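You operate a simulated robot arm through the tools that you are given. There is no shell and no other tool.

Carry out the task below with a simulated robot arm. There is one attempt and no reset: what you move stays moved.

JOB
Cure the orange mould on the hot plate at 120 C, then switch the heat off and start the fan.
Fine: Leave the mould on the plate and the dial where you set it; the other moulds stay.

The check looks at the end state, three seconds after you hand in, the way a careful person would. Anything else that was tipped, shoved, dropped, spilled or broken makes it a failure.

ROBOT AND FRAMES
A 7-joint arm with a two-finger gripper, fixed in place. Base frame: the origin is at the foot of the arm, x ahead of it, y to its left, z up; the work surface is at about z = 0. Lengths are in cm, angles in rad, forces in N, time in s.
With the tool pointing down near the work surface it reaches from about 26 to 60 cm from the base axis. Its first joint turns from -2.496 to 2.496 rad. Payload 1.08 kg.
Tool frame: the origin (TCP) lies between the finger pads and is the grasp point; the fingertips stand 1.6 cm ahead of it; z points along the fingers, y is the line along which they close. Largest opening 8.8 cm; the body of the gripper starts 5.8 cm behind the TCP.
Orientation is that of the tool frame in the base frame, as [roll, pitch, yaw] about the fixed x, y, z axes, in that order (R = Rz(yaw) Ry(pitch) Rx(roll)). With the fingers straight down and closing along the base's y, the tool's x points along the base's -x, its y along +y and its z along -z.

CONTROLS
- The arm moves only by the tool move_arm. Its argument "plan" is a list of rows, each a list of 7 numbers: the turn, a rotation vector about the base's x, y, z in rad, then the shift along the base's x, y, z in cm, then the closure in counts, from 0 (fully open) to 255 (shut). In form: [[rx, ry, rz, x, y, z, claw], ...]. A call has 1 to 20 rows; each row shifts and turns the commanded pose from where the row before left it. A row lasts 0.2 s, in which the tool goes at most 5 cm and 0.15 rad; a call with a longer step from one row to the next is refused whole, and so is a gripper value outside its range. A pose out of reach is approached as far as the arm can. The call stops where the force on the tool passes 50 N (or 10 N more than at its start, if that is more) or the arm is blocked; 0.2 s more then pass. The fingers move at their own pace and stop on an object; they squeeze with about 20 N. The grip force told is the motor's: it shows also when the fingers shut on nothing. Time passes only in rows, and 0.2 s behind the last, so rows that do not move let the fingers close. The reply holds the time, the measured pose of the TCP, the force on the tool along the base axes, the opening and the grip force, in the units named above and with some noise, with the torque about the TCP (base axes, N m) and any sound that the robot's microphone picked up.
- Cameras (640 x 400 px; columns grow to the right, rows downward): "scene" is fixed at [40.09, -49.99, 74.64]; the picture's right is [0.99, 0.12, 0.00], its down [0.06, -0.47, -0.88] and it looks along [-0.11, 0.87, -0.48] (base axes); focal length 320 px, centre (320, 200). "wrist" rides on the gripper at [8.2, -0.8, -9.2] in the tool frame; the picture's right is [0.10, 0.99, 0.00], its down [-0.70, 0.07, -0.71] and it looks along [-0.71, 0.07, 0.71] (tool axes); focal length 256 px, centre (320, 200). There is no depth. A picture from a camera that has moved, and an enlarged one, comes with that camera's place and axes in the base frame and with its lens.
- snapshot(camera): a new picture of that camera. No time passes.
- enlarge(camera, box): a new picture of the part [left, top, right, bottom] of that camera's present view, enlarged. No time passes.
- job_done(): hands the job in; it is judged then, once.

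Nothing tells you positions but the pictures and the camera data. Unless the task says otherwise, let go and move clear before handing in.

The tools are called after ">>>" as a command line: name --pt "numbers of a row" for each row, then --argument value for the rest, lists and objects as JSON in quotes. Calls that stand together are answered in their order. move_arm: Moves the arm, as the interface text tells. Its arguments: {"type":"object","properties":{"plan":{"type":"array","items":{"type":"array","items":{"type":"number"}}}},"required":["plan"]} The other tools are called the same way: snapshot (camera) takes a picture; enlarge (camera, box) takes an enlarged picture of a part of a camera's view; job_done () hands the job in.

At the start:

```text
time: 0.0
position: [26.79, 40.08, 31.38]
tool_rot: [3.141, 0.0, -3.141]
ft_force: [-0.1, -0.8, 0.1]
ft_torque: [-0.03, 0.02, 0.02]
gripper_width: 8.79
gripper_force: 0.0
```

scene: 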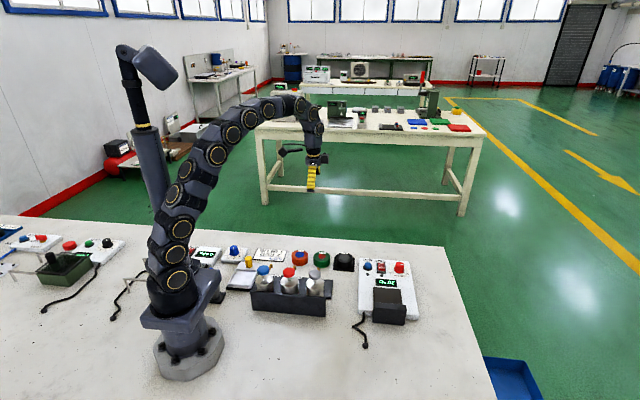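
wrist: 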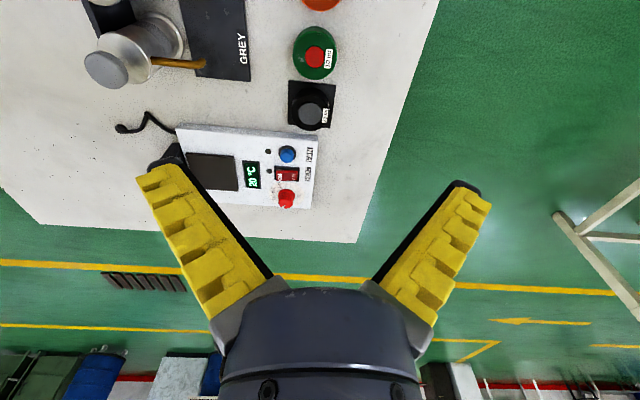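

I see a bench with a hot plate on the right, a rack with moulds, and several control units. I'll look closer at each part before moving.

>>> enlarge --camera "scene" --box '[220, 230, 440, 350]'

>>> enlarge --camera "scene" --box '[340, 240, 440, 340]'

>>> enlarge --camera "scene" --box '[0, 210, 240, 350]'

>>> enlarge --camera "wrist" --box '[80, 0, 440, 225]'

```text
2.91 times, centred on (330, 290) of scene
camera zoom: at [40.09, -49.99, 74.64], right [0.99, 0.12, 0.0], down [0.06, -0.47, -0.88], along [-0.11, 0.87, -0.48], focal length 930 px, centre (291, -62)
```

zoom: 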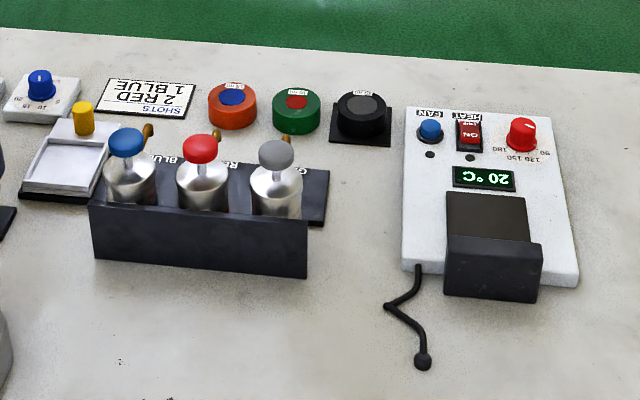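

```text
4.00 times, centred on (390, 290) of scene
camera zoom: at [40.09, -49.99, 74.64], right [0.99, 0.12, 0.0], down [0.06, -0.47, -0.88], along [-0.11, 0.87, -0.48], focal length 1279 px, centre (40, -160)
```

zoom: 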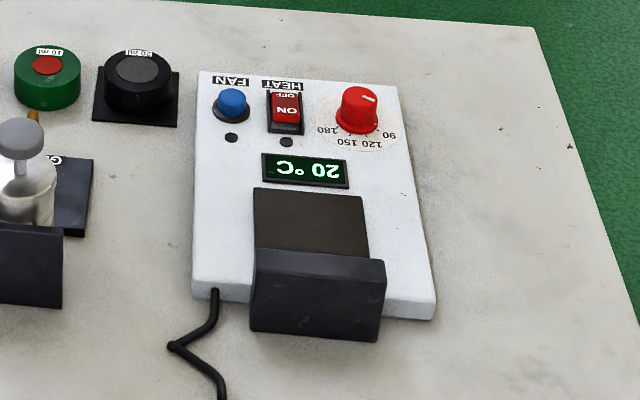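

```text
2.67 times, centred on (120, 280) of scene
camera zoom: at [40.09, -49.99, 74.64], right [0.99, 0.12, 0.0], down [0.06, -0.47, -0.88], along [-0.11, 0.87, -0.48], focal length 853 px, centre (853, -13)
```

zoom: 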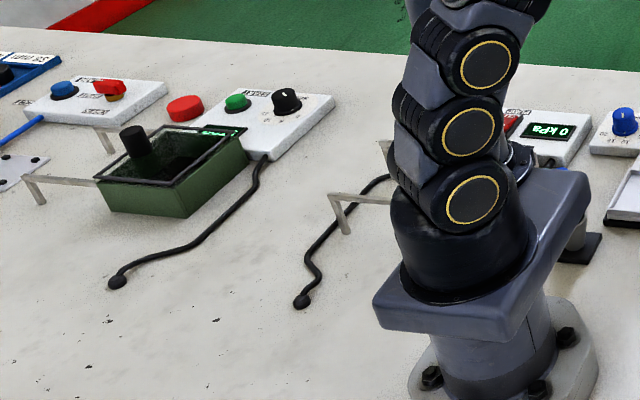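

```text
1.78 times, centred on (260, 112) of wrist
camera zoom: at [18.7, 39.42, 40.54], right [-0.1, 0.99, 0.0], down [0.7, 0.07, 0.71], along [0.71, 0.07, -0.71], focal length 455 px, centre (427, 356)
```

zoom: 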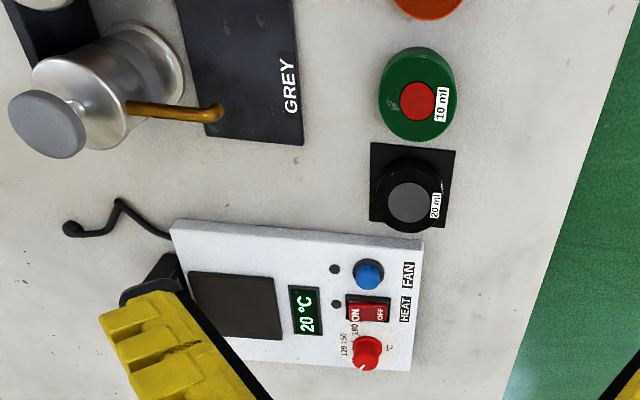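

The hot plate sits near (53, 30), its controls near y ≈ 36. The orange disc near (22, 37) is probably the orange mould. I'll tilt the wrist for a better look.

>>> move_arm --pt "0 0.15 0 0 0 0 0" --pt "0 0.15 0 0 0 0 0" --pt "0 0.15 0 0 0 0 0" --pt "0 0.15 0 0 0 0 0"

>>> snapshot --camera "wrist"

>>> snapshot --camera "scene"

```text
time: 1.0
position: [23.97, 37.54, 30.41]
tool_rot: [3.138, -0.602, 3.14]
ft_force: [0.5, -0.2, 0.2]
ft_torque: [0.0, 0.0, 0.0]
gripper_width: 8.79
gripper_force: 0.0
out of reach, approached as far as the arm can: row 4
```

```text
taken
camera wrist: at [22.44, 36.67, 42.58], right [-0.08, 0.99, 0.06], down [0.98, 0.07, 0.19], along [0.18, 0.07, -0.98], focal length 256 px, centre (320, 200)
```

wrist: 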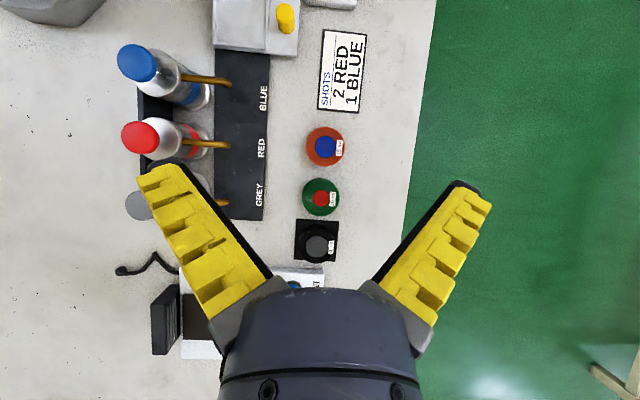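

```text
taken
```

scene: 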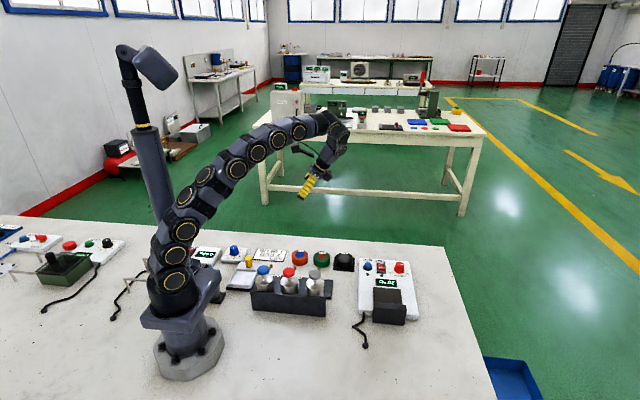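

The view is now nearly top-down. I'll enlarge the discs and the hot plate.

>>> enlarge --camera "wrist" --box '[270, 110, 370, 270]'

>>> enlarge --camera "wrist" --box '[290, 120, 350, 160]'

>>> enlarge --camera "scene" --box '[280, 240, 360, 280]'

>>> enlarge --camera "scene" --box '[350, 250, 430, 300]'

```text
2.50 times, centred on (320, 190) of wrist
camera zoom: at [22.44, 36.67, 42.58], right [-0.08, 0.99, 0.06], down [0.98, 0.07, 0.19], along [0.18, 0.07, -0.98], focal length 640 px, centre (320, 225)
```

zoom: 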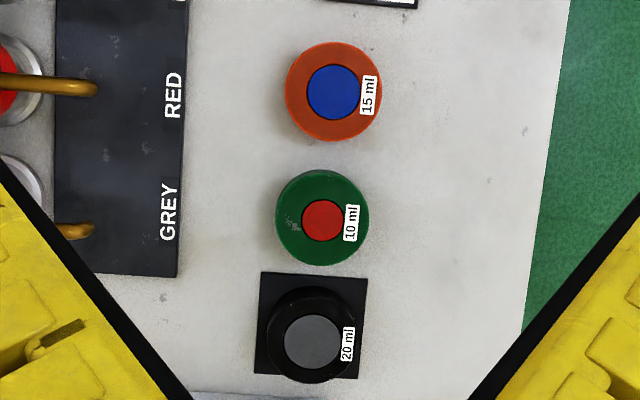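

```text
10.00 times, centred on (320, 140) of wrist
camera zoom: at [22.44, 36.67, 42.58], right [-0.08, 0.99, 0.06], down [0.98, 0.07, 0.19], along [0.18, 0.07, -0.98], focal length 2560 px, centre (320, 800)
```

zoom: 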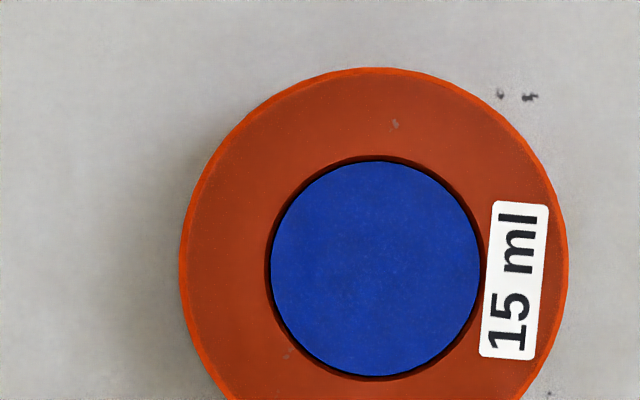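

```text
8.00 times, centred on (320, 260) of scene
camera zoom: at [40.09, -49.99, 74.64], right [0.99, 0.12, 0.0], down [0.06, -0.47, -0.88], along [-0.11, 0.87, -0.48], focal length 2558 px, centre (320, -280)
```

zoom: 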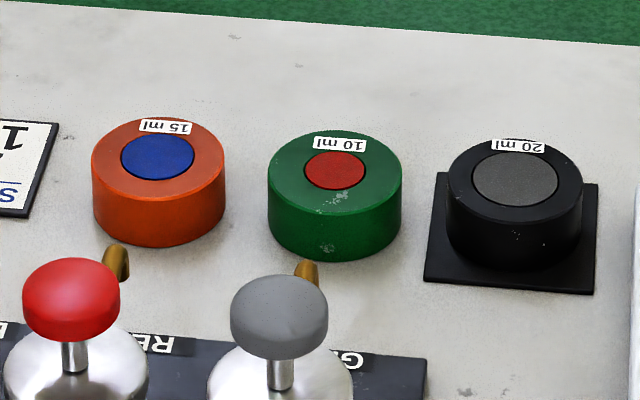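

```text
8.00 times, centred on (390, 275) of scene
camera zoom: at [40.09, -49.99, 74.64], right [0.99, 0.12, 0.0], down [0.06, -0.47, -0.88], along [-0.11, 0.87, -0.48], focal length 2558 px, centre (-240, -400)
```

zoom: 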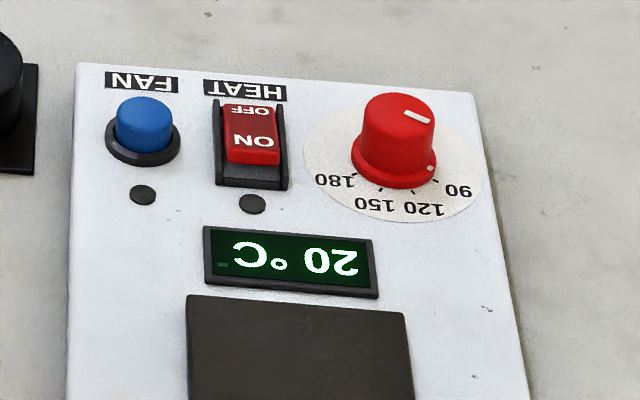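

The moulds are pucks about 6 cm across, already filled, with the orange one at the end of the row. The dial runs 90, 120, 150, 180 clockwise from above. I'll move over the hot plate to see it better and test the reach.

>>> move_arm --pt "0 -0.15 0 3 -2 0 0" --pt "0 -0.15 0 4 -2 0 0" --pt "0 -0.15 0 4 -2 0 0" --pt "0 0 0 4 -2 0 0" --pt "0 0 0 4 -2 0 0" --pt "0 0 0 0 0 0 0"

>>> snapshot --camera "wrist"

```text
time: 2.4
position: [42.89, 27.65, 30.45]
tool_rot: [-3.141, -0.148, 3.141]
ft_force: [0.1, -0.3, 0.3]
ft_torque: [0.01, 0.02, 0.01]
gripper_width: 8.78
gripper_force: 0.1
```

```text
taken
camera wrist: at [36.22, 26.85, 40.61], right [-0.1, 0.99, 0.01], down [0.8, 0.07, 0.6], along [0.59, 0.07, -0.8], focal length 256 px, centre (320, 200)
```

wrist: 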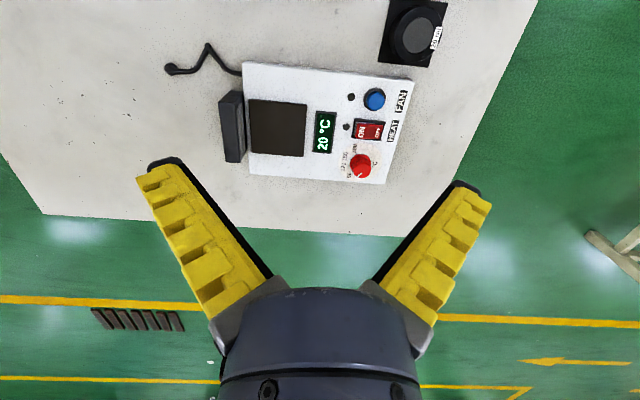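

>>> enlarge --camera "wrist" --box '[210, 50, 430, 190]'

>>> enlarge --camera "wrist" --box '[330, 130, 400, 190]'

```text
2.86 times, centred on (320, 120) of wrist
camera zoom: at [36.22, 26.85, 40.61], right [-0.1, 0.99, 0.01], down [0.8, 0.07, 0.6], along [0.59, 0.07, -0.8], focal length 731 px, centre (320, 429)
```

zoom: 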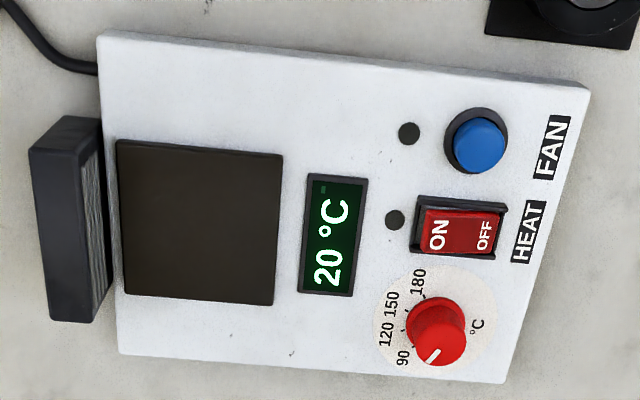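

```text
6.67 times, centred on (365, 160) of wrist
camera zoom: at [36.22, 26.85, 40.61], right [-0.1, 0.99, 0.01], down [0.8, 0.07, 0.6], along [0.59, 0.07, -0.8], focal length 1707 px, centre (20, 467)
```

zoom: 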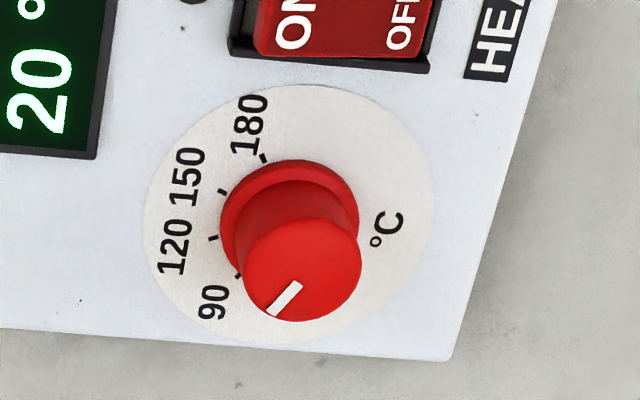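

The plate pad is centred near (51.5, 22.5). The dial is at about (56.2, 36.2) and reads 90, so it needs about -40° to reach 120. The block beside the pad is the fan. Next I go above the orange mould.

>>> move_arm --pt "0 -0.075 0 -3.58 1.96 -1.0 0" --pt "0 -0.073 0 -3.58 1.96 -1.0 0" --pt "0 0 0 -3.58 1.96 -2 0" --pt "0 0 0 -3.58 1.96 -2 0" --pt "0 0 0 -3.58 1.96 -2 0" --pt "0 0 0 -3.58 1.96 -2 0" --pt "0 0 0 0 0 0 0"

>>> snapshot --camera "wrist"

>>> snapshot --camera "scene"

```text
time: 4.0
position: [21.51, 39.29, 20.39]
tool_rot: [-3.14, -0.003, 3.14]
ft_force: [0.6, -0.6, 0.8]
ft_torque: [0.03, 0.01, -0.02]
gripper_width: 8.79
gripper_force: 0.1
```

```text
taken
camera wrist: at [13.31, 38.55, 29.49], right [-0.1, 0.99, 0.0], down [0.7, 0.07, 0.71], along [0.7, 0.07, -0.71], focal length 256 px, centre (320, 200)
```

wrist: 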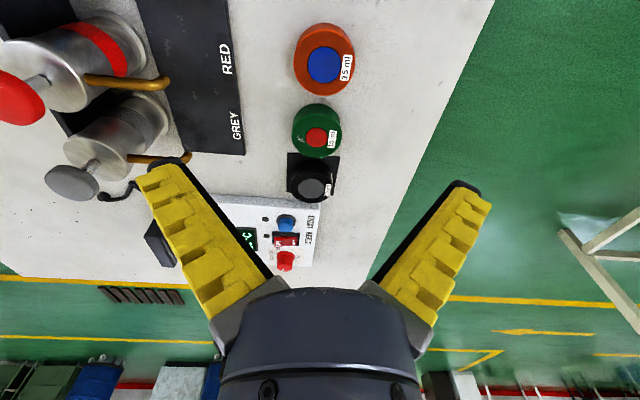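

```text
taken
```

scene: 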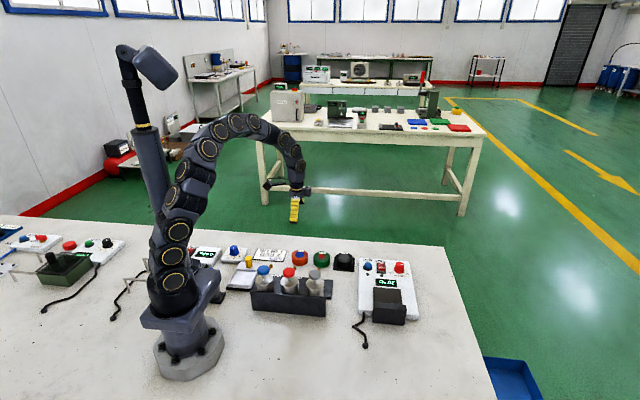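

>>> enlarge --camera "wrist" --box '[270, 0, 400, 100]'

```text
4.00 times, centred on (335, 50) of wrist
camera zoom: at [13.31, 38.55, 29.49], right [-0.1, 0.99, 0.0], down [0.7, 0.07, 0.71], along [0.7, 0.07, -0.71], focal length 1024 px, centre (260, 800)
```

zoom: 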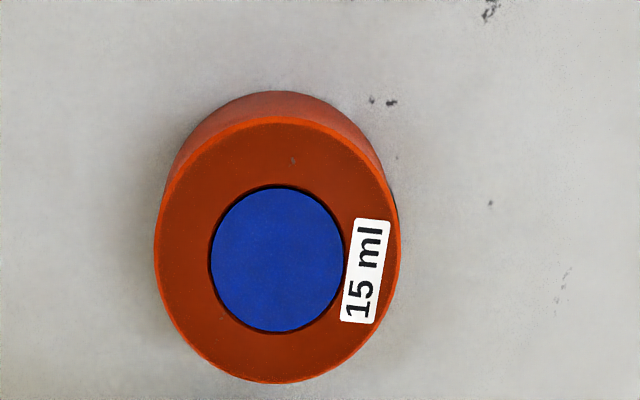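

>>> move_arm --pt "0 0 0 -0.2 0.3 -4 0" --pt "0 0 0 0 0 -4 0" --pt "0 0 0 0 0 -4 0" --pt "0 0 0 0 0 -2.5 0" --pt "0 0 0 0 0 0 0"

>>> enlarge --camera "scene" --box '[260, 220, 360, 290]'

>>> snapshot --camera "wrist"

```text
time: 5.2
position: [21.33, 39.78, 5.79]
tool_rot: [3.141, -0.001, 3.14]
ft_force: [0.6, -0.4, -0.4]
ft_torque: [-0.01, 0.0, 0.0]
gripper_width: 8.8
gripper_force: 0.1
```

```text
5.71 times, centred on (310, 255) of scene
camera zoom: at [40.09, -49.99, 74.64], right [0.99, 0.12, 0.0], down [0.06, -0.47, -0.88], along [-0.11, 0.87, -0.48], focal length 1827 px, centre (377, -114)
```

zoom: 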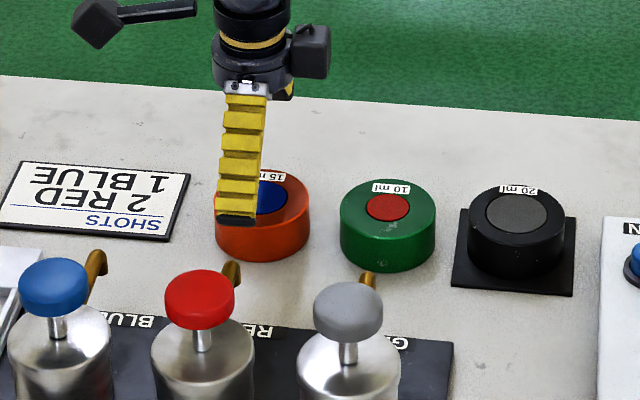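

```text
taken
camera wrist: at [13.25, 38.98, 14.98], right [-0.1, 0.99, 0.0], down [0.7, 0.07, 0.71], along [0.7, 0.07, -0.71], focal length 256 px, centre (320, 200)
```

wrist: 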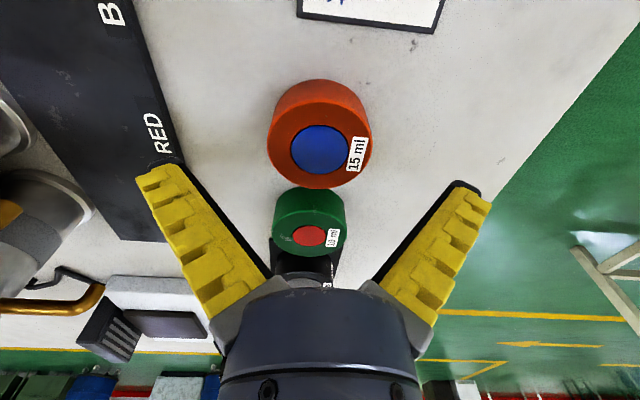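

The mould is centred between the fingers within a few mm. I'll descend, close, and lift slightly.

>>> move_arm --pt "0 0 0 0.1 0 -2 0" --pt "0 0 0 0 0 -1.9 0" --pt "0 0 0 0 0 0 0" --pt "0 0 0 0 0 0 120" --pt "0 0 0 0 0 0 200" --pt "0 0 0 0 0 0 255" --pt "0 0 0 0 0 0 255"

>>> enlarge --camera "scene" --box '[260, 220, 360, 290]'

```text
time: 6.8
position: [21.43, 39.6, 2.04]
tool_rot: [3.14, -0.002, 3.141]
ft_force: [0.2, -0.2, 0.1]
ft_torque: [0.02, 0.02, 0.02]
gripper_width: 5.65
gripper_force: 19.6
```

```text
5.71 times, centred on (310, 255) of scene
camera zoom: at [40.09, -49.99, 74.64], right [0.99, 0.12, 0.0], down [0.06, -0.47, -0.88], along [-0.11, 0.87, -0.48], focal length 1827 px, centre (377, -114)
```

zoom: 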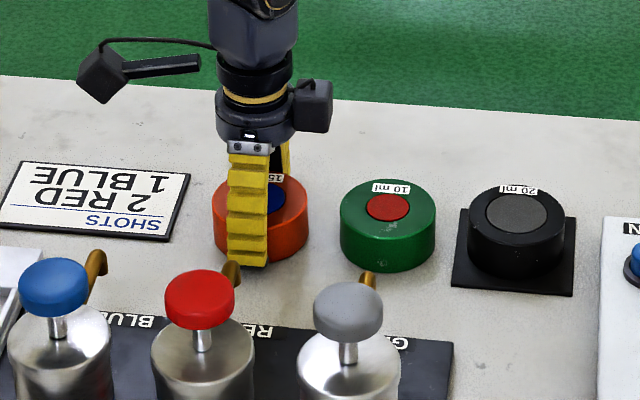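

The mould is gripped at 5.65 cm. I'll lift it and carry it over to the plate, turning 90° so the fingers close along x, clear of the fan.

>>> move_arm --pt "0 0 0 0 0 1.5 255" --pt "0 0 0 0 0 3 255" --pt "0 0 0 0 0 4 255" --pt "0 0 0 0 0 4.5 255" --pt "0 0 -0.1428 4.12 -1.32 0 255" --pt "0 0 -0.1428 4.12 -1.32 0 255" --pt "0 0 -0.1428 4.12 -1.32 0 255" --pt "0 0 -0.1428 4.12 -1.32 0 255" --pt "0 0 -0.1428 4.12 -1.32 0 255" --pt "0 0 -0.1428 2.38 -2.62 0 255" --pt "0 0 -0.1428 2.38 -2.62 0 255" --pt "0 0 -0.1428 2.38 -2.62 0 255" --pt "0 0 -0.1428 2.38 -2.62 0 255" --pt "0 0 -0.1428 0 0 0 255" --pt "0 0 -0.1428 0 0 0 255" --pt "0 0 0 0 0 0 255"

>>> snapshot --camera "wrist"

>>> snapshot --camera "scene"

```text
time: 10.2
position: [51.56, 22.42, 15.06]
tool_rot: [-3.141, -0.003, 1.569]
ft_force: [-0.9, 0.0, -1.3]
ft_torque: [0.02, -0.01, 0.01]
gripper_width: 5.72
gripper_force: 20.4
```

```text
taken
camera wrist: at [50.77, 30.59, 24.21], right [0.99, 0.1, 0.0], down [0.07, -0.7, 0.71], along [0.07, -0.7, -0.71], focal length 256 px, centre (320, 200)
```

wrist: 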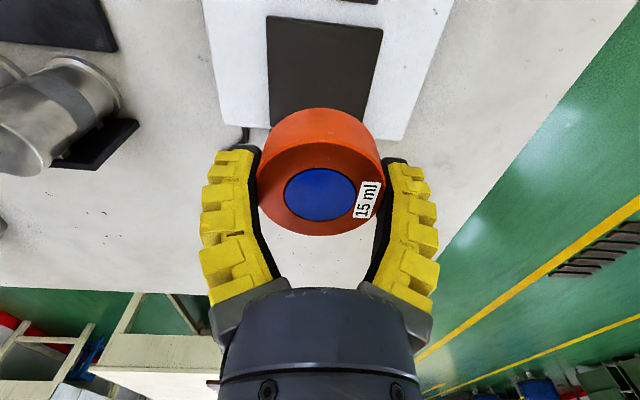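

```text
taken
```

scene: 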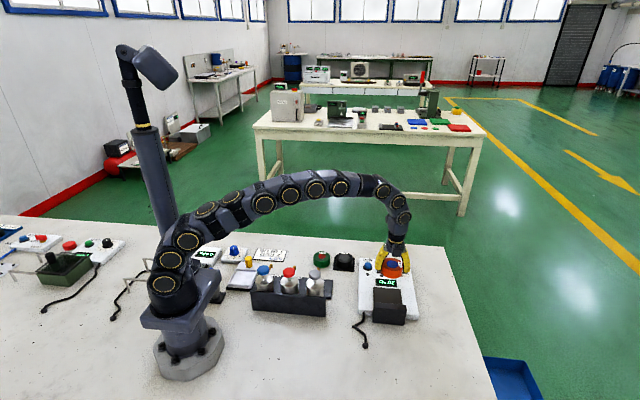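

The mould is over the pad centre. I'll lower it and look at the remaining clearance.

>>> move_arm --pt "0 0 0 0 0 -3 255" --pt "0 0 0 0 0 -3 255" --pt "0 0 0 0 0 -2.5 255" --pt "0 0 0 0 0 -1 255" --pt "0 0 0 0 0 0 255"

>>> enlarge --camera "scene" --box '[350, 240, 440, 330]'

>>> snapshot --camera "wrist"

```text
time: 11.4
position: [51.48, 22.6, 5.54]
tool_rot: [3.142, 0.0, 1.57]
ft_force: [0.6, 0.0, -1.6]
ft_torque: [0.01, 0.03, -0.01]
gripper_width: 5.72
gripper_force: 19.9
```

```text
4.44 times, centred on (395, 285) of scene
camera zoom: at [40.09, -49.99, 74.64], right [0.99, 0.12, 0.0], down [0.06, -0.47, -0.88], along [-0.11, 0.87, -0.48], focal length 1421 px, centre (-13, -178)
```

zoom: 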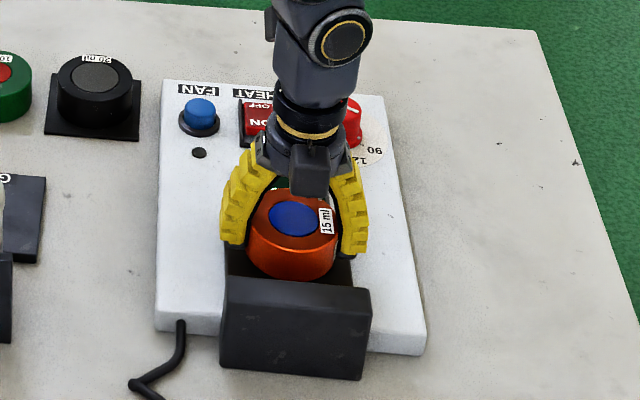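

```text
taken
camera wrist: at [50.8, 30.75, 14.61], right [0.99, 0.1, 0.0], down [0.07, -0.7, 0.71], along [0.07, -0.7, -0.71], focal length 256 px, centre (320, 200)
```

wrist: 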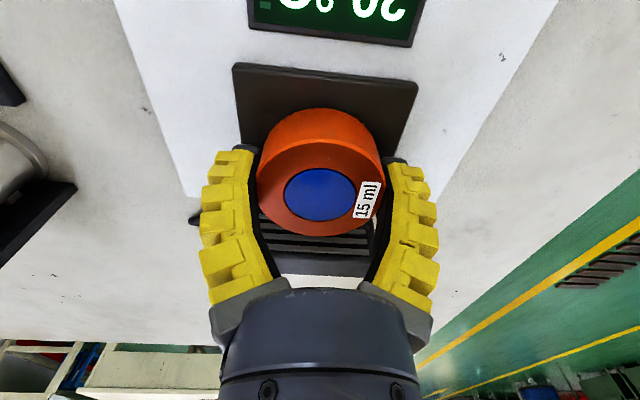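

>>> move_arm --pt "0 0 0 0 0 -0.4 255" --pt "0 0 0 0 0 -0.4 255" --pt "0 0 0 0 0 0 255"

```text
time: 12.2
position: [51.58, 22.52, 4.88]
tool_rot: [3.138, -0.002, 1.571]
ft_force: [-5.5, -0.8, 14.0]
ft_torque: [0.05, 0.07, 0.03]
gripper_width: 5.8
gripper_force: 20.1
```

The mould touches the plate (14 N). I'll ease off a hair, release, and rise.

>>> move_arm --pt "0 0 0 0 0 0.12 255" --pt "0 0 0 0 0 0 150" --pt "0 0 0 0 0 0 50" --pt "0 0 0 0 0 0 0" --pt "0 0 0 0 0 0 0" --pt "0 0 0 0 0 2 0" --pt "0 0 0 0 0 4 0" --pt "0 0 0 0 0 4 0" --pt "0 0 0 0 0 4 0" --pt "0 0 0 0 0 0 0"

>>> snapshot --camera "wrist"

>>> enlarge --camera "scene" --box '[350, 240, 440, 330]'

```text
time: 14.4
position: [51.34, 22.78, 18.81]
tool_rot: [3.141, 0.0, 1.57]
ft_force: [0.8, 0.8, 0.6]
ft_torque: [0.02, 0.01, 0.04]
gripper_width: 8.79
gripper_force: 0.0
```

```text
taken
camera wrist: at [50.64, 30.97, 27.86], right [0.99, 0.1, 0.0], down [0.07, -0.7, 0.71], along [0.07, -0.7, -0.71], focal length 256 px, centre (320, 200)
```

wrist: 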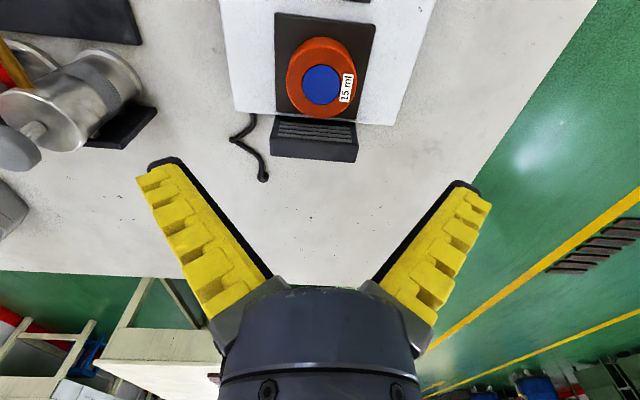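

```text
4.44 times, centred on (395, 285) of scene
camera zoom: at [40.09, -49.99, 74.64], right [0.99, 0.12, 0.0], down [0.06, -0.47, -0.88], along [-0.11, 0.87, -0.48], focal length 1421 px, centre (-13, -178)
```

zoom: 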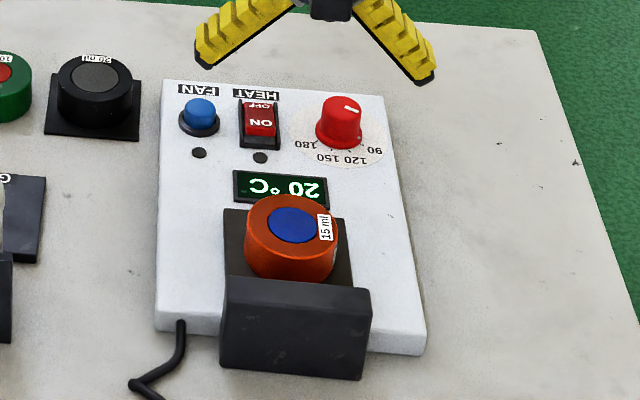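

The mould sits squarely on the pad. Next comes the dial, which is beyond straight-down reach, so I'll tilt the fingers outward and stage behind it along the tool axis.

>>> move_arm --pt "0 0 -0.1292 0.34 1.88 0 0" --pt "0 0 -0.1292 0.34 1.88 0 60" --pt "0 0 -0.1292 0.34 1.88 0 110" --pt "0 0 -0.1292 0.34 1.88 0 110" --pt "0 0 -0.1292 0.34 1.88 0 110" --pt "0.1198 -0.0903 0 0 0 0 110" --pt "0.1198 -0.0903 0 0 0 0 110" --pt "0.1198 -0.0903 0 0 0 -1.5 110" --pt "0 0 0 0 0 -1.8 110" --pt "0 0 0 0 0 0 110"

>>> snapshot --camera "wrist"

>>> snapshot --camera "scene"

```text
time: 16.6
position: [52.23, 29.62, 15.27]
tool_rot: [3.079, -0.449, 1.067]
ft_force: [-0.5, 0.5, -0.1]
ft_torque: [-0.01, 0.01, -0.01]
gripper_width: 5.47
gripper_force: 3.0
out of reach, approached as far as the arm can: row 4, 5
```

```text
taken
camera wrist: at [52.69, 33.28, 27.0], right [0.9, -0.42, 0.1], down [-0.43, -0.84, 0.34], along [-0.06, -0.35, -0.94], focal length 256 px, centre (320, 200)
```

wrist: 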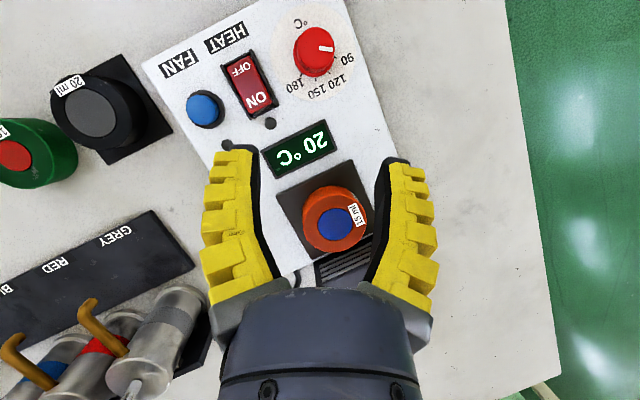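

```text
taken
```

scene: 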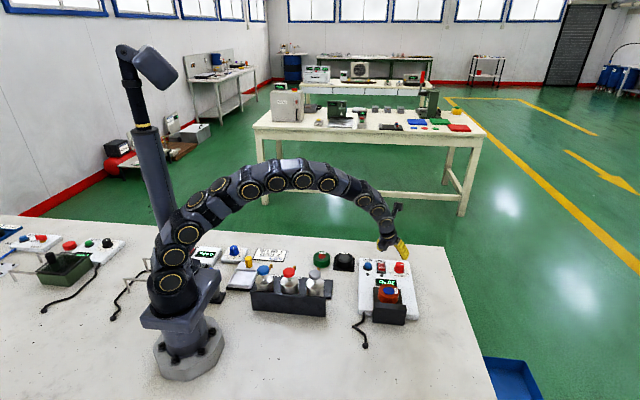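

>>> enlarge --camera "wrist" --box '[180, 0, 380, 130]'

>>> enlarge --camera "wrist" --box '[265, 0, 365, 110]'

```text
3.08 times, centred on (280, 65) of wrist
camera zoom: at [52.69, 33.28, 27.0], right [0.9, -0.42, 0.1], down [-0.43, -0.84, 0.34], along [-0.06, -0.35, -0.94], focal length 788 px, centre (443, 615)
```

zoom: 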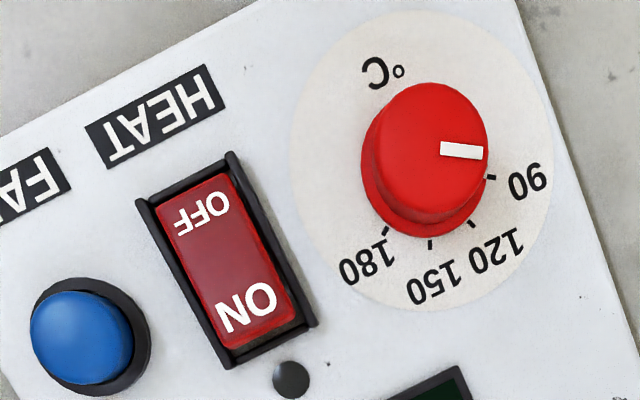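

```text
3.64 times, centred on (315, 55) of wrist
camera zoom: at [52.69, 33.28, 27.0], right [0.9, -0.42, 0.1], down [-0.43, -0.84, 0.34], along [-0.06, -0.35, -0.94], focal length 931 px, centre (338, 727)
```

zoom: 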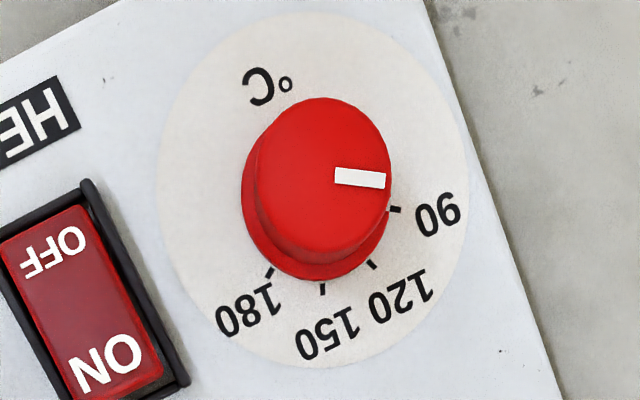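

The dial axis is at (56.2, 36.4), its top near z 4.6. The ticks lie at roughly -36°, -74°, -110° and -146°, and the pointer is near -32°. I'll correct the closing direction, advance part of the way, and check.

>>> move_arm --pt "0.0296 0.0393 -0.1017 0.72 2.43 0 110" --pt "0 0 0 0.87 1.15 -2.97 110" --pt "0 0 0 0.87 1.15 -2.97 110" --pt "0 0 0 0 0 0 110"

>>> snapshot --camera "wrist"

>>> enlarge --camera "scene" --box '[350, 220, 440, 310]'

```text
time: 17.6
position: [54.69, 34.31, 9.34]
tool_rot: [3.135, -0.452, 0.942]
ft_force: [-0.2, 0.1, -0.2]
ft_torque: [0.01, -0.02, 0.01]
gripper_width: 5.43
gripper_force: 3.3
```

```text
taken
camera wrist: at [55.98, 37.55, 21.1], right [0.86, -0.51, 0.05], down [-0.5, -0.8, 0.33], along [-0.13, -0.31, -0.94], focal length 256 px, centre (320, 200)
```

wrist: 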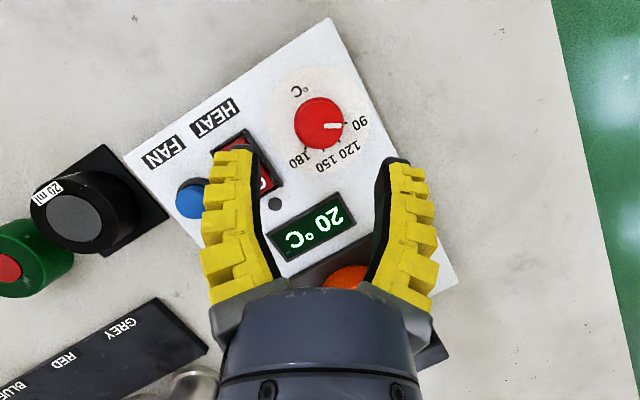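

```text
4.44 times, centred on (395, 265) of scene
camera zoom: at [40.09, -49.99, 74.64], right [0.99, 0.12, 0.0], down [0.06, -0.47, -0.88], along [-0.11, 0.87, -0.48], focal length 1421 px, centre (-13, -89)
```

zoom: 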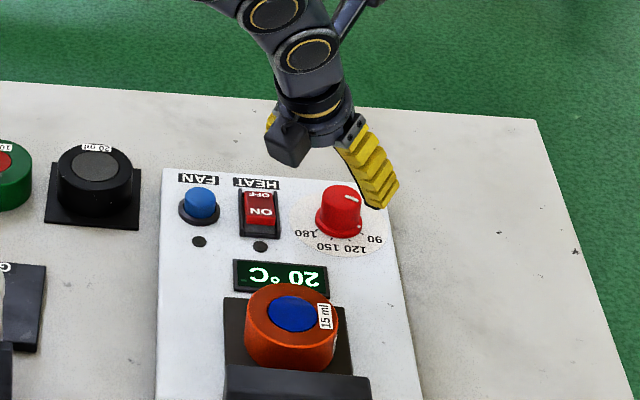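

>>> move_arm --pt "0 0 0 0.58 0.77 -2.0 110" --pt "0 0 0 0.44 0.58 -1.5 110" --pt "0 0 0 0.29 0.39 -1.0 110" --pt "0 0 0 0 0 0 110"

>>> snapshot --camera "wrist"

>>> enlarge --camera "scene" --box '[360, 230, 430, 290]'

```text
time: 18.6
position: [55.97, 36.05, 4.83]
tool_rot: [3.134, -0.453, 0.944]
ft_force: [-0.4, -0.5, 0.5]
ft_torque: [0.02, 0.0, 0.0]
gripper_width: 5.48
gripper_force: 3.3
```

```text
taken
camera wrist: at [57.26, 39.41, 16.63], right [0.86, -0.51, 0.05], down [-0.5, -0.8, 0.33], along [-0.13, -0.31, -0.94], focal length 256 px, centre (320, 200)
```

wrist: 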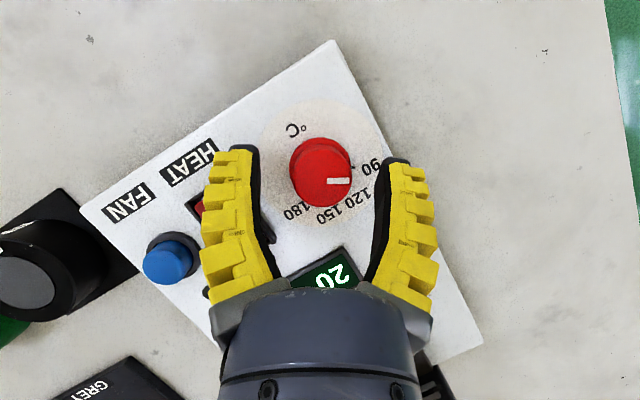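

```text
6.67 times, centred on (395, 260) of scene
camera zoom: at [40.09, -49.99, 74.64], right [0.99, 0.12, 0.0], down [0.06, -0.47, -0.88], along [-0.11, 0.87, -0.48], focal length 2132 px, centre (-180, -200)
```

zoom: 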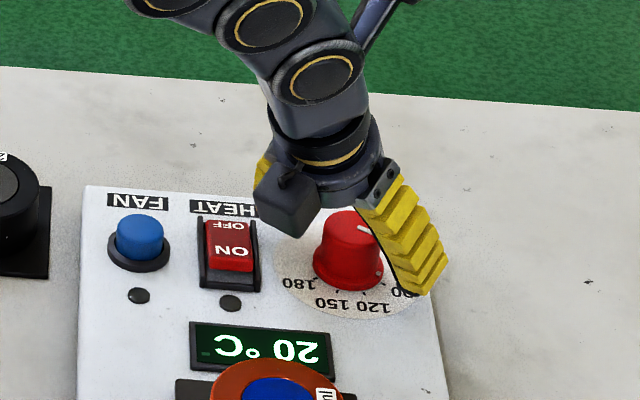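

Fingers are either side of the dial. I'll close and turn clockwise about the dial's axis by about 0.72 rad.

>>> move_arm --pt "0 0 0 0 0 0 180" --pt "0 0 0 0 0 0 220" --pt "0 0 0 0 0 0 255" --pt "0 0 0 0 0 0 255"

>>> enlarge --camera "wrist" --box '[240, 90, 400, 250]'

```text
time: 19.6
position: [55.98, 35.93, 4.87]
tool_rot: [3.134, -0.453, 0.943]
ft_force: [-12.1, -14.2, 15.3]
ft_torque: [-0.16, 0.16, 0.02]
gripper_width: 2.29
gripper_force: 21.7
```

```text
2.50 times, centred on (320, 170) of wrist
camera zoom: at [57.31, 39.32, 16.7], right [0.86, -0.51, 0.05], down [-0.5, -0.8, 0.33], along [-0.13, -0.31, -0.94], focal length 640 px, centre (320, 275)
```

zoom: 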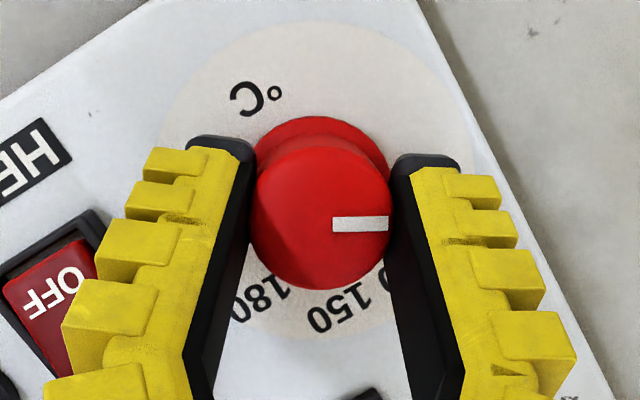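

The grip holds, with the tips splayed slightly around the dial. I'll try a small turn first to see that the dial follows.

>>> move_arm --pt "0 0 -0.14 -0.03 0.04 0 255" --pt "0 0 -0.14 -0.03 0.04 0 255" --pt "0 0 0 0 0 0 255"

>>> enlarge --camera "wrist" --box '[240, 90, 400, 250]'

>>> enlarge --camera "scene" --box '[360, 230, 430, 290]'

```text
time: 20.4
position: [55.88, 36.08, 4.77]
tool_rot: [3.132, -0.452, 0.66]
ft_force: [-5.9, -8.7, 12.2]
ft_torque: [-0.12, -0.07, -0.03]
gripper_width: 2.14
gripper_force: 22.2
```

```text
2.50 times, centred on (320, 170) of wrist
camera zoom: at [58.09, 38.91, 16.74], right [0.68, -0.73, 0.05], down [-0.7, -0.63, 0.33], along [-0.21, -0.26, -0.94], focal length 640 px, centre (320, 275)
```

zoom: 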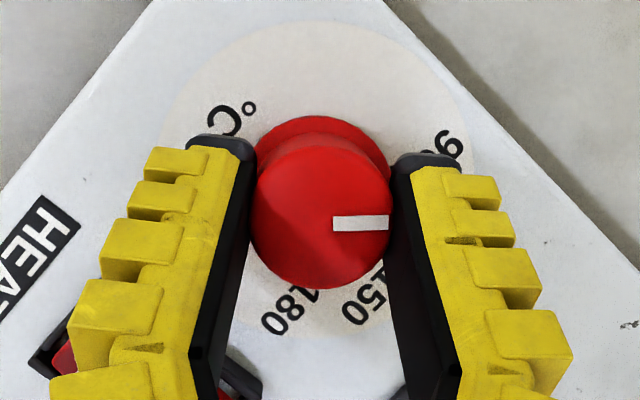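

```text
6.67 times, centred on (395, 260) of scene
camera zoom: at [40.09, -49.99, 74.64], right [0.99, 0.12, 0.0], down [0.06, -0.47, -0.88], along [-0.11, 0.87, -0.48], focal length 2132 px, centre (-180, -200)
```

zoom: 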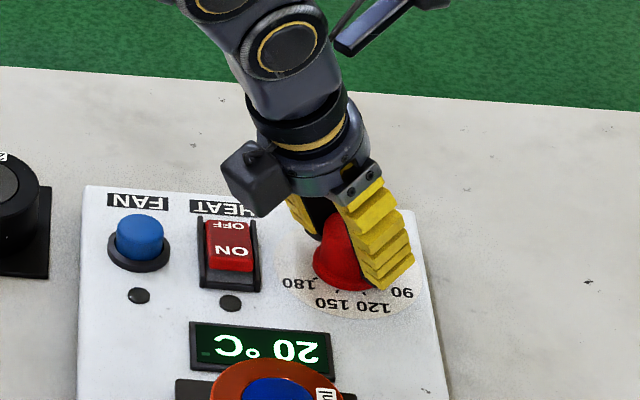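

The dial follows the grip. I'll continue the turn.

>>> move_arm --pt "0 0 -0.14 -0.03 0.04 0 255" --pt "0 0 -0.14 -0.03 0.04 0 255" --pt "0 0 -0.14 -0.03 0.04 0 255" --pt "0 0 0 0 0 0 255"

>>> enlarge --camera "wrist" --box '[240, 90, 400, 250]'

>>> enlarge --camera "scene" --box '[360, 230, 430, 290]'

```text
time: 21.4
position: [53.89, 31.91, 4.28]
tool_rot: [3.139, -0.455, 0.391]
ft_force: [-0.6, 0.5, -0.2]
ft_torque: [-0.01, -0.01, 0.02]
gripper_width: 0.0
gripper_force: 21.4
out of reach, approached as far as the arm can: row 2, 3
heard: click
```

```text
2.50 times, centred on (320, 170) of wrist
camera zoom: at [56.68, 34.05, 16.13], right [0.47, -0.88, 0.05], down [-0.84, -0.43, 0.33], along [-0.27, -0.19, -0.94], focal length 640 px, centre (320, 275)
```

zoom: 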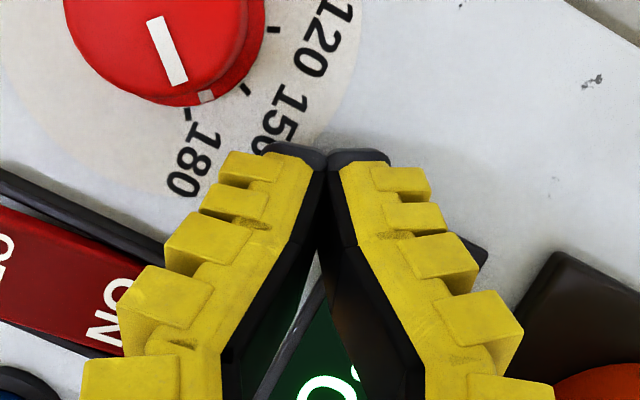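

```text
6.67 times, centred on (395, 260) of scene
camera zoom: at [40.09, -49.99, 74.64], right [0.99, 0.12, 0.0], down [0.06, -0.47, -0.88], along [-0.11, 0.87, -0.48], focal length 2132 px, centre (-180, -200)
```

zoom: 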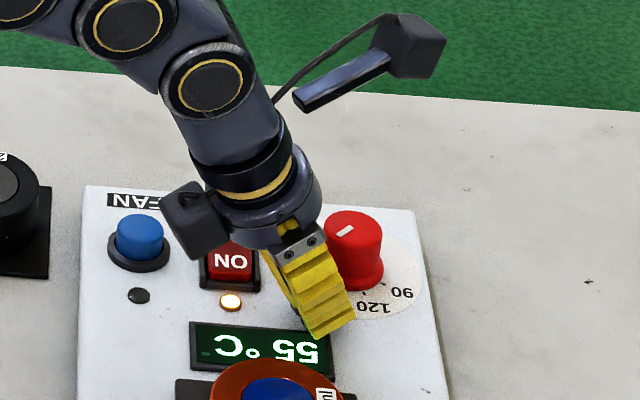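

The grip slipped off at a reach limit. The dial is now near 168 and the heat got knocked on; the lamp is lit and the display shows 55 °C. I must press OFF at once, at the far end of the rocker near (50.3, 37.7), before it overheats.

>>> move_arm --pt "0 0 0.135 -1.2 2.4 3.2 255" --pt "0 0 0.135 -2.21 3.57 -0.4 255" --pt "0 0 0 0 0 -2.1 255"

>>> enlarge --camera "scene" --box '[360, 230, 430, 290]'

>>> snapshot --camera "wrist"

```text
time: 22.2
position: [50.26, 38.1, 5.05]
tool_rot: [3.138, -0.457, 0.667]
ft_force: [0.0, -0.7, 0.9]
ft_torque: [-0.02, -0.02, 0.0]
gripper_width: 0.0
gripper_force: 22.2
```

```text
6.67 times, centred on (395, 260) of scene
camera zoom: at [40.09, -49.99, 74.64], right [0.99, 0.12, 0.0], down [0.06, -0.47, -0.88], along [-0.11, 0.87, -0.48], focal length 2132 px, centre (-180, -200)
```

zoom: 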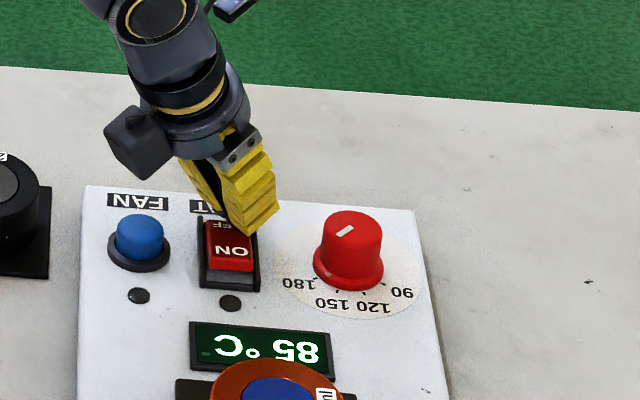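

```text
taken
camera wrist: at [52.51, 40.94, 16.88], right [0.69, -0.73, 0.05], down [-0.7, -0.64, 0.33], along [-0.21, -0.26, -0.94], focal length 256 px, centre (320, 200)
```

wrist: 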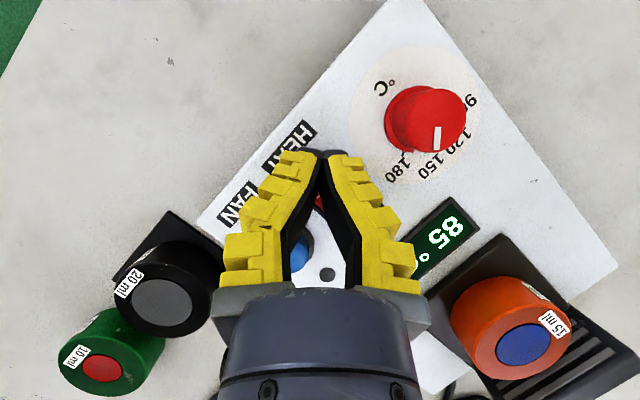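

Heat is off: the lamp is dark, the OFF end is down, and the display peaked around 85 °C, well under 120. Now I'll return to the dial and turn it back from about 168 to 120 with the heat off, staying in wrist angles that are reachable.

>>> move_arm --pt "0 0 0 0 0 3 255" --pt "0 0 0 0 0 3 255" --pt "0 0 0 1.77 -1.8 -0.4 110" --pt "0 0 0 1.77 -1.8 -0.4 110" --pt "0 0 0 0 0 0 110"

>>> snapshot --camera "wrist"

>>> enlarge --camera "scene" --box '[360, 230, 430, 290]'

```text
time: 23.4
position: [54.09, 34.4, 10.42]
tool_rot: [-3.141, -0.46, 0.663]
ft_force: [0.3, 0.0, 0.1]
ft_torque: [-0.01, -0.01, -0.01]
gripper_width: 5.43
gripper_force: 3.2
```

```text
taken
camera wrist: at [56.22, 37.16, 22.12], right [0.69, -0.73, 0.05], down [-0.7, -0.64, 0.33], along [-0.21, -0.26, -0.94], focal length 256 px, centre (320, 200)
```

wrist: 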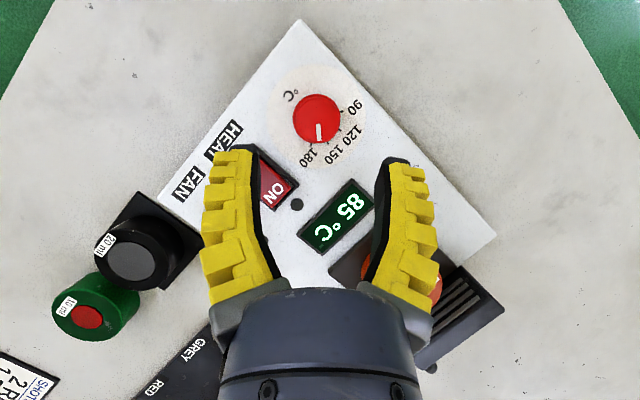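

```text
6.67 times, centred on (395, 260) of scene
camera zoom: at [40.09, -49.99, 74.64], right [0.99, 0.12, 0.0], down [0.06, -0.47, -0.88], along [-0.11, 0.87, -0.48], focal length 2132 px, centre (-180, -200)
```

zoom: 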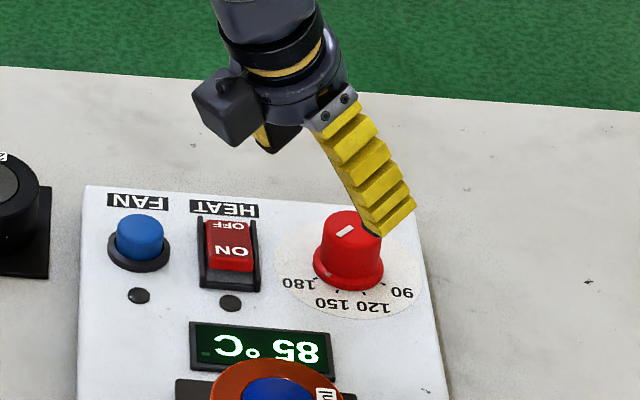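

>>> enlarge --camera "wrist" --box '[265, 60, 375, 180]'

```text
3.33 times, centred on (320, 120) of wrist
camera zoom: at [56.22, 37.16, 22.12], right [0.69, -0.73, 0.05], down [-0.7, -0.64, 0.33], along [-0.21, -0.26, -0.94], focal length 853 px, centre (320, 467)
```

zoom: 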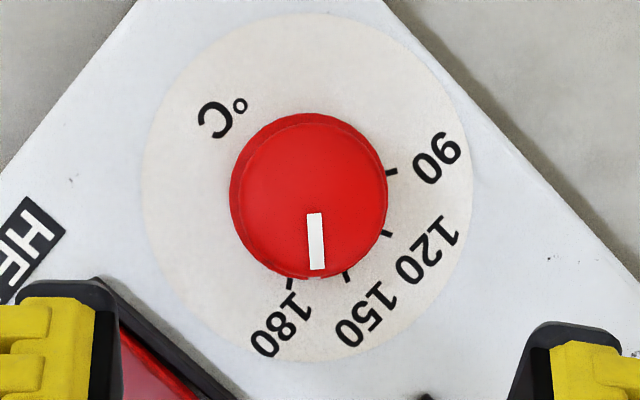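

The view is nearly coaxial, and the dial needs about +0.97 rad. First I'll test the wrist's turning range just above the dial, clear of it.

>>> move_arm --pt "0 0 0 0.88 0.85 -1.5 110" --pt "0 0 0 0.88 0.85 -1.5 110" --pt "0 0 0.14 0.05 -0.04 0 110" --pt "0 0 0.14 0.05 -0.04 0 110" --pt "0 0 0.14 0.05 -0.04 0 110" --pt "0 0 0.14 0.05 -0.04 0 110" --pt "0 0 0 0 0 0 110"

>>> enlarge --camera "scene" --box '[360, 230, 430, 290]'

```text
time: 25.0
position: [56.0, 35.88, 7.29]
tool_rot: [3.141, -0.459, 1.226]
ft_force: [-0.1, -0.4, 0.0]
ft_torque: [0.02, -0.02, -0.02]
gripper_width: 5.44
gripper_force: 3.6
```

```text
6.67 times, centred on (395, 260) of scene
camera zoom: at [40.09, -49.99, 74.64], right [0.99, 0.12, 0.0], down [0.06, -0.47, -0.88], along [-0.11, 0.87, -0.48], focal length 2132 px, centre (-180, -200)
```

zoom: 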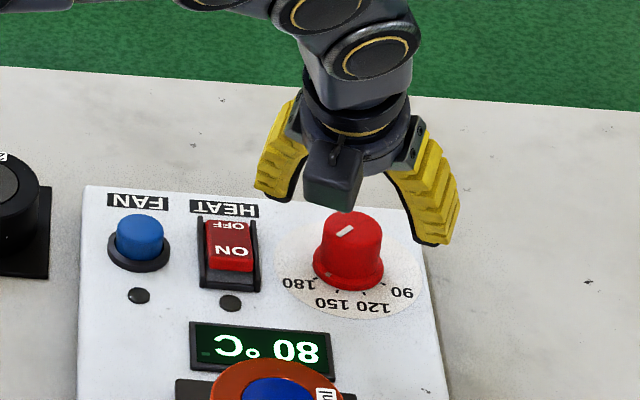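

Turning up to 1.23 rad is reachable. I'll rotate back, descend, and grip the dial for the first of two counter-clockwise twists.

>>> move_arm --pt "0 0 -0.125 -0.045 0.043 0 110" --pt "0 0 -0.125 -0.045 0.043 0 110" --pt "0 0 -0.125 -0.045 0.043 0 110" --pt "0 0 -0.125 -0.045 0.043 0 110" --pt "0 0 0 0 0 -1.5 110" --pt "0 0 0 0 0 -1.0 110" --pt "0 0 0 0 0 0 110" --pt "0 0 0 0 0 0 200" --pt "0 0 0 0 0 0 255" --pt "0 0 0 0 0 0 255"

>>> enlarge --camera "wrist" --box '[240, 90, 400, 250]'

```text
time: 27.2
position: [55.95, 36.03, 4.91]
tool_rot: [-3.141, -0.456, 0.724]
ft_force: [-11.6, -13.3, 11.8]
ft_torque: [-0.18, 0.16, -0.03]
gripper_width: 2.23
gripper_force: 21.8
```

```text
2.50 times, centred on (320, 170) of wrist
camera zoom: at [57.91, 38.91, 16.7], right [0.73, -0.69, 0.05], down [-0.66, -0.68, 0.33], along [-0.19, -0.27, -0.94], focal length 640 px, centre (320, 275)
```

zoom: 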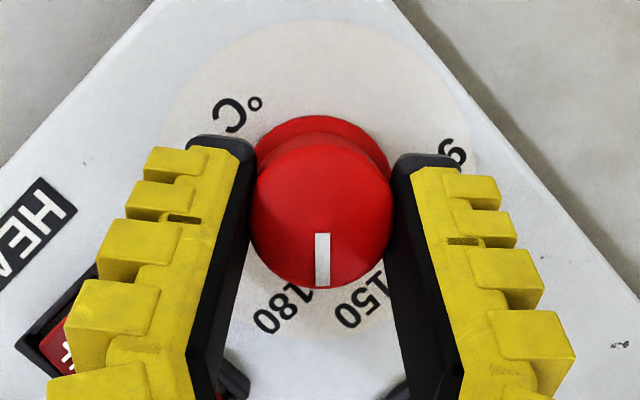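

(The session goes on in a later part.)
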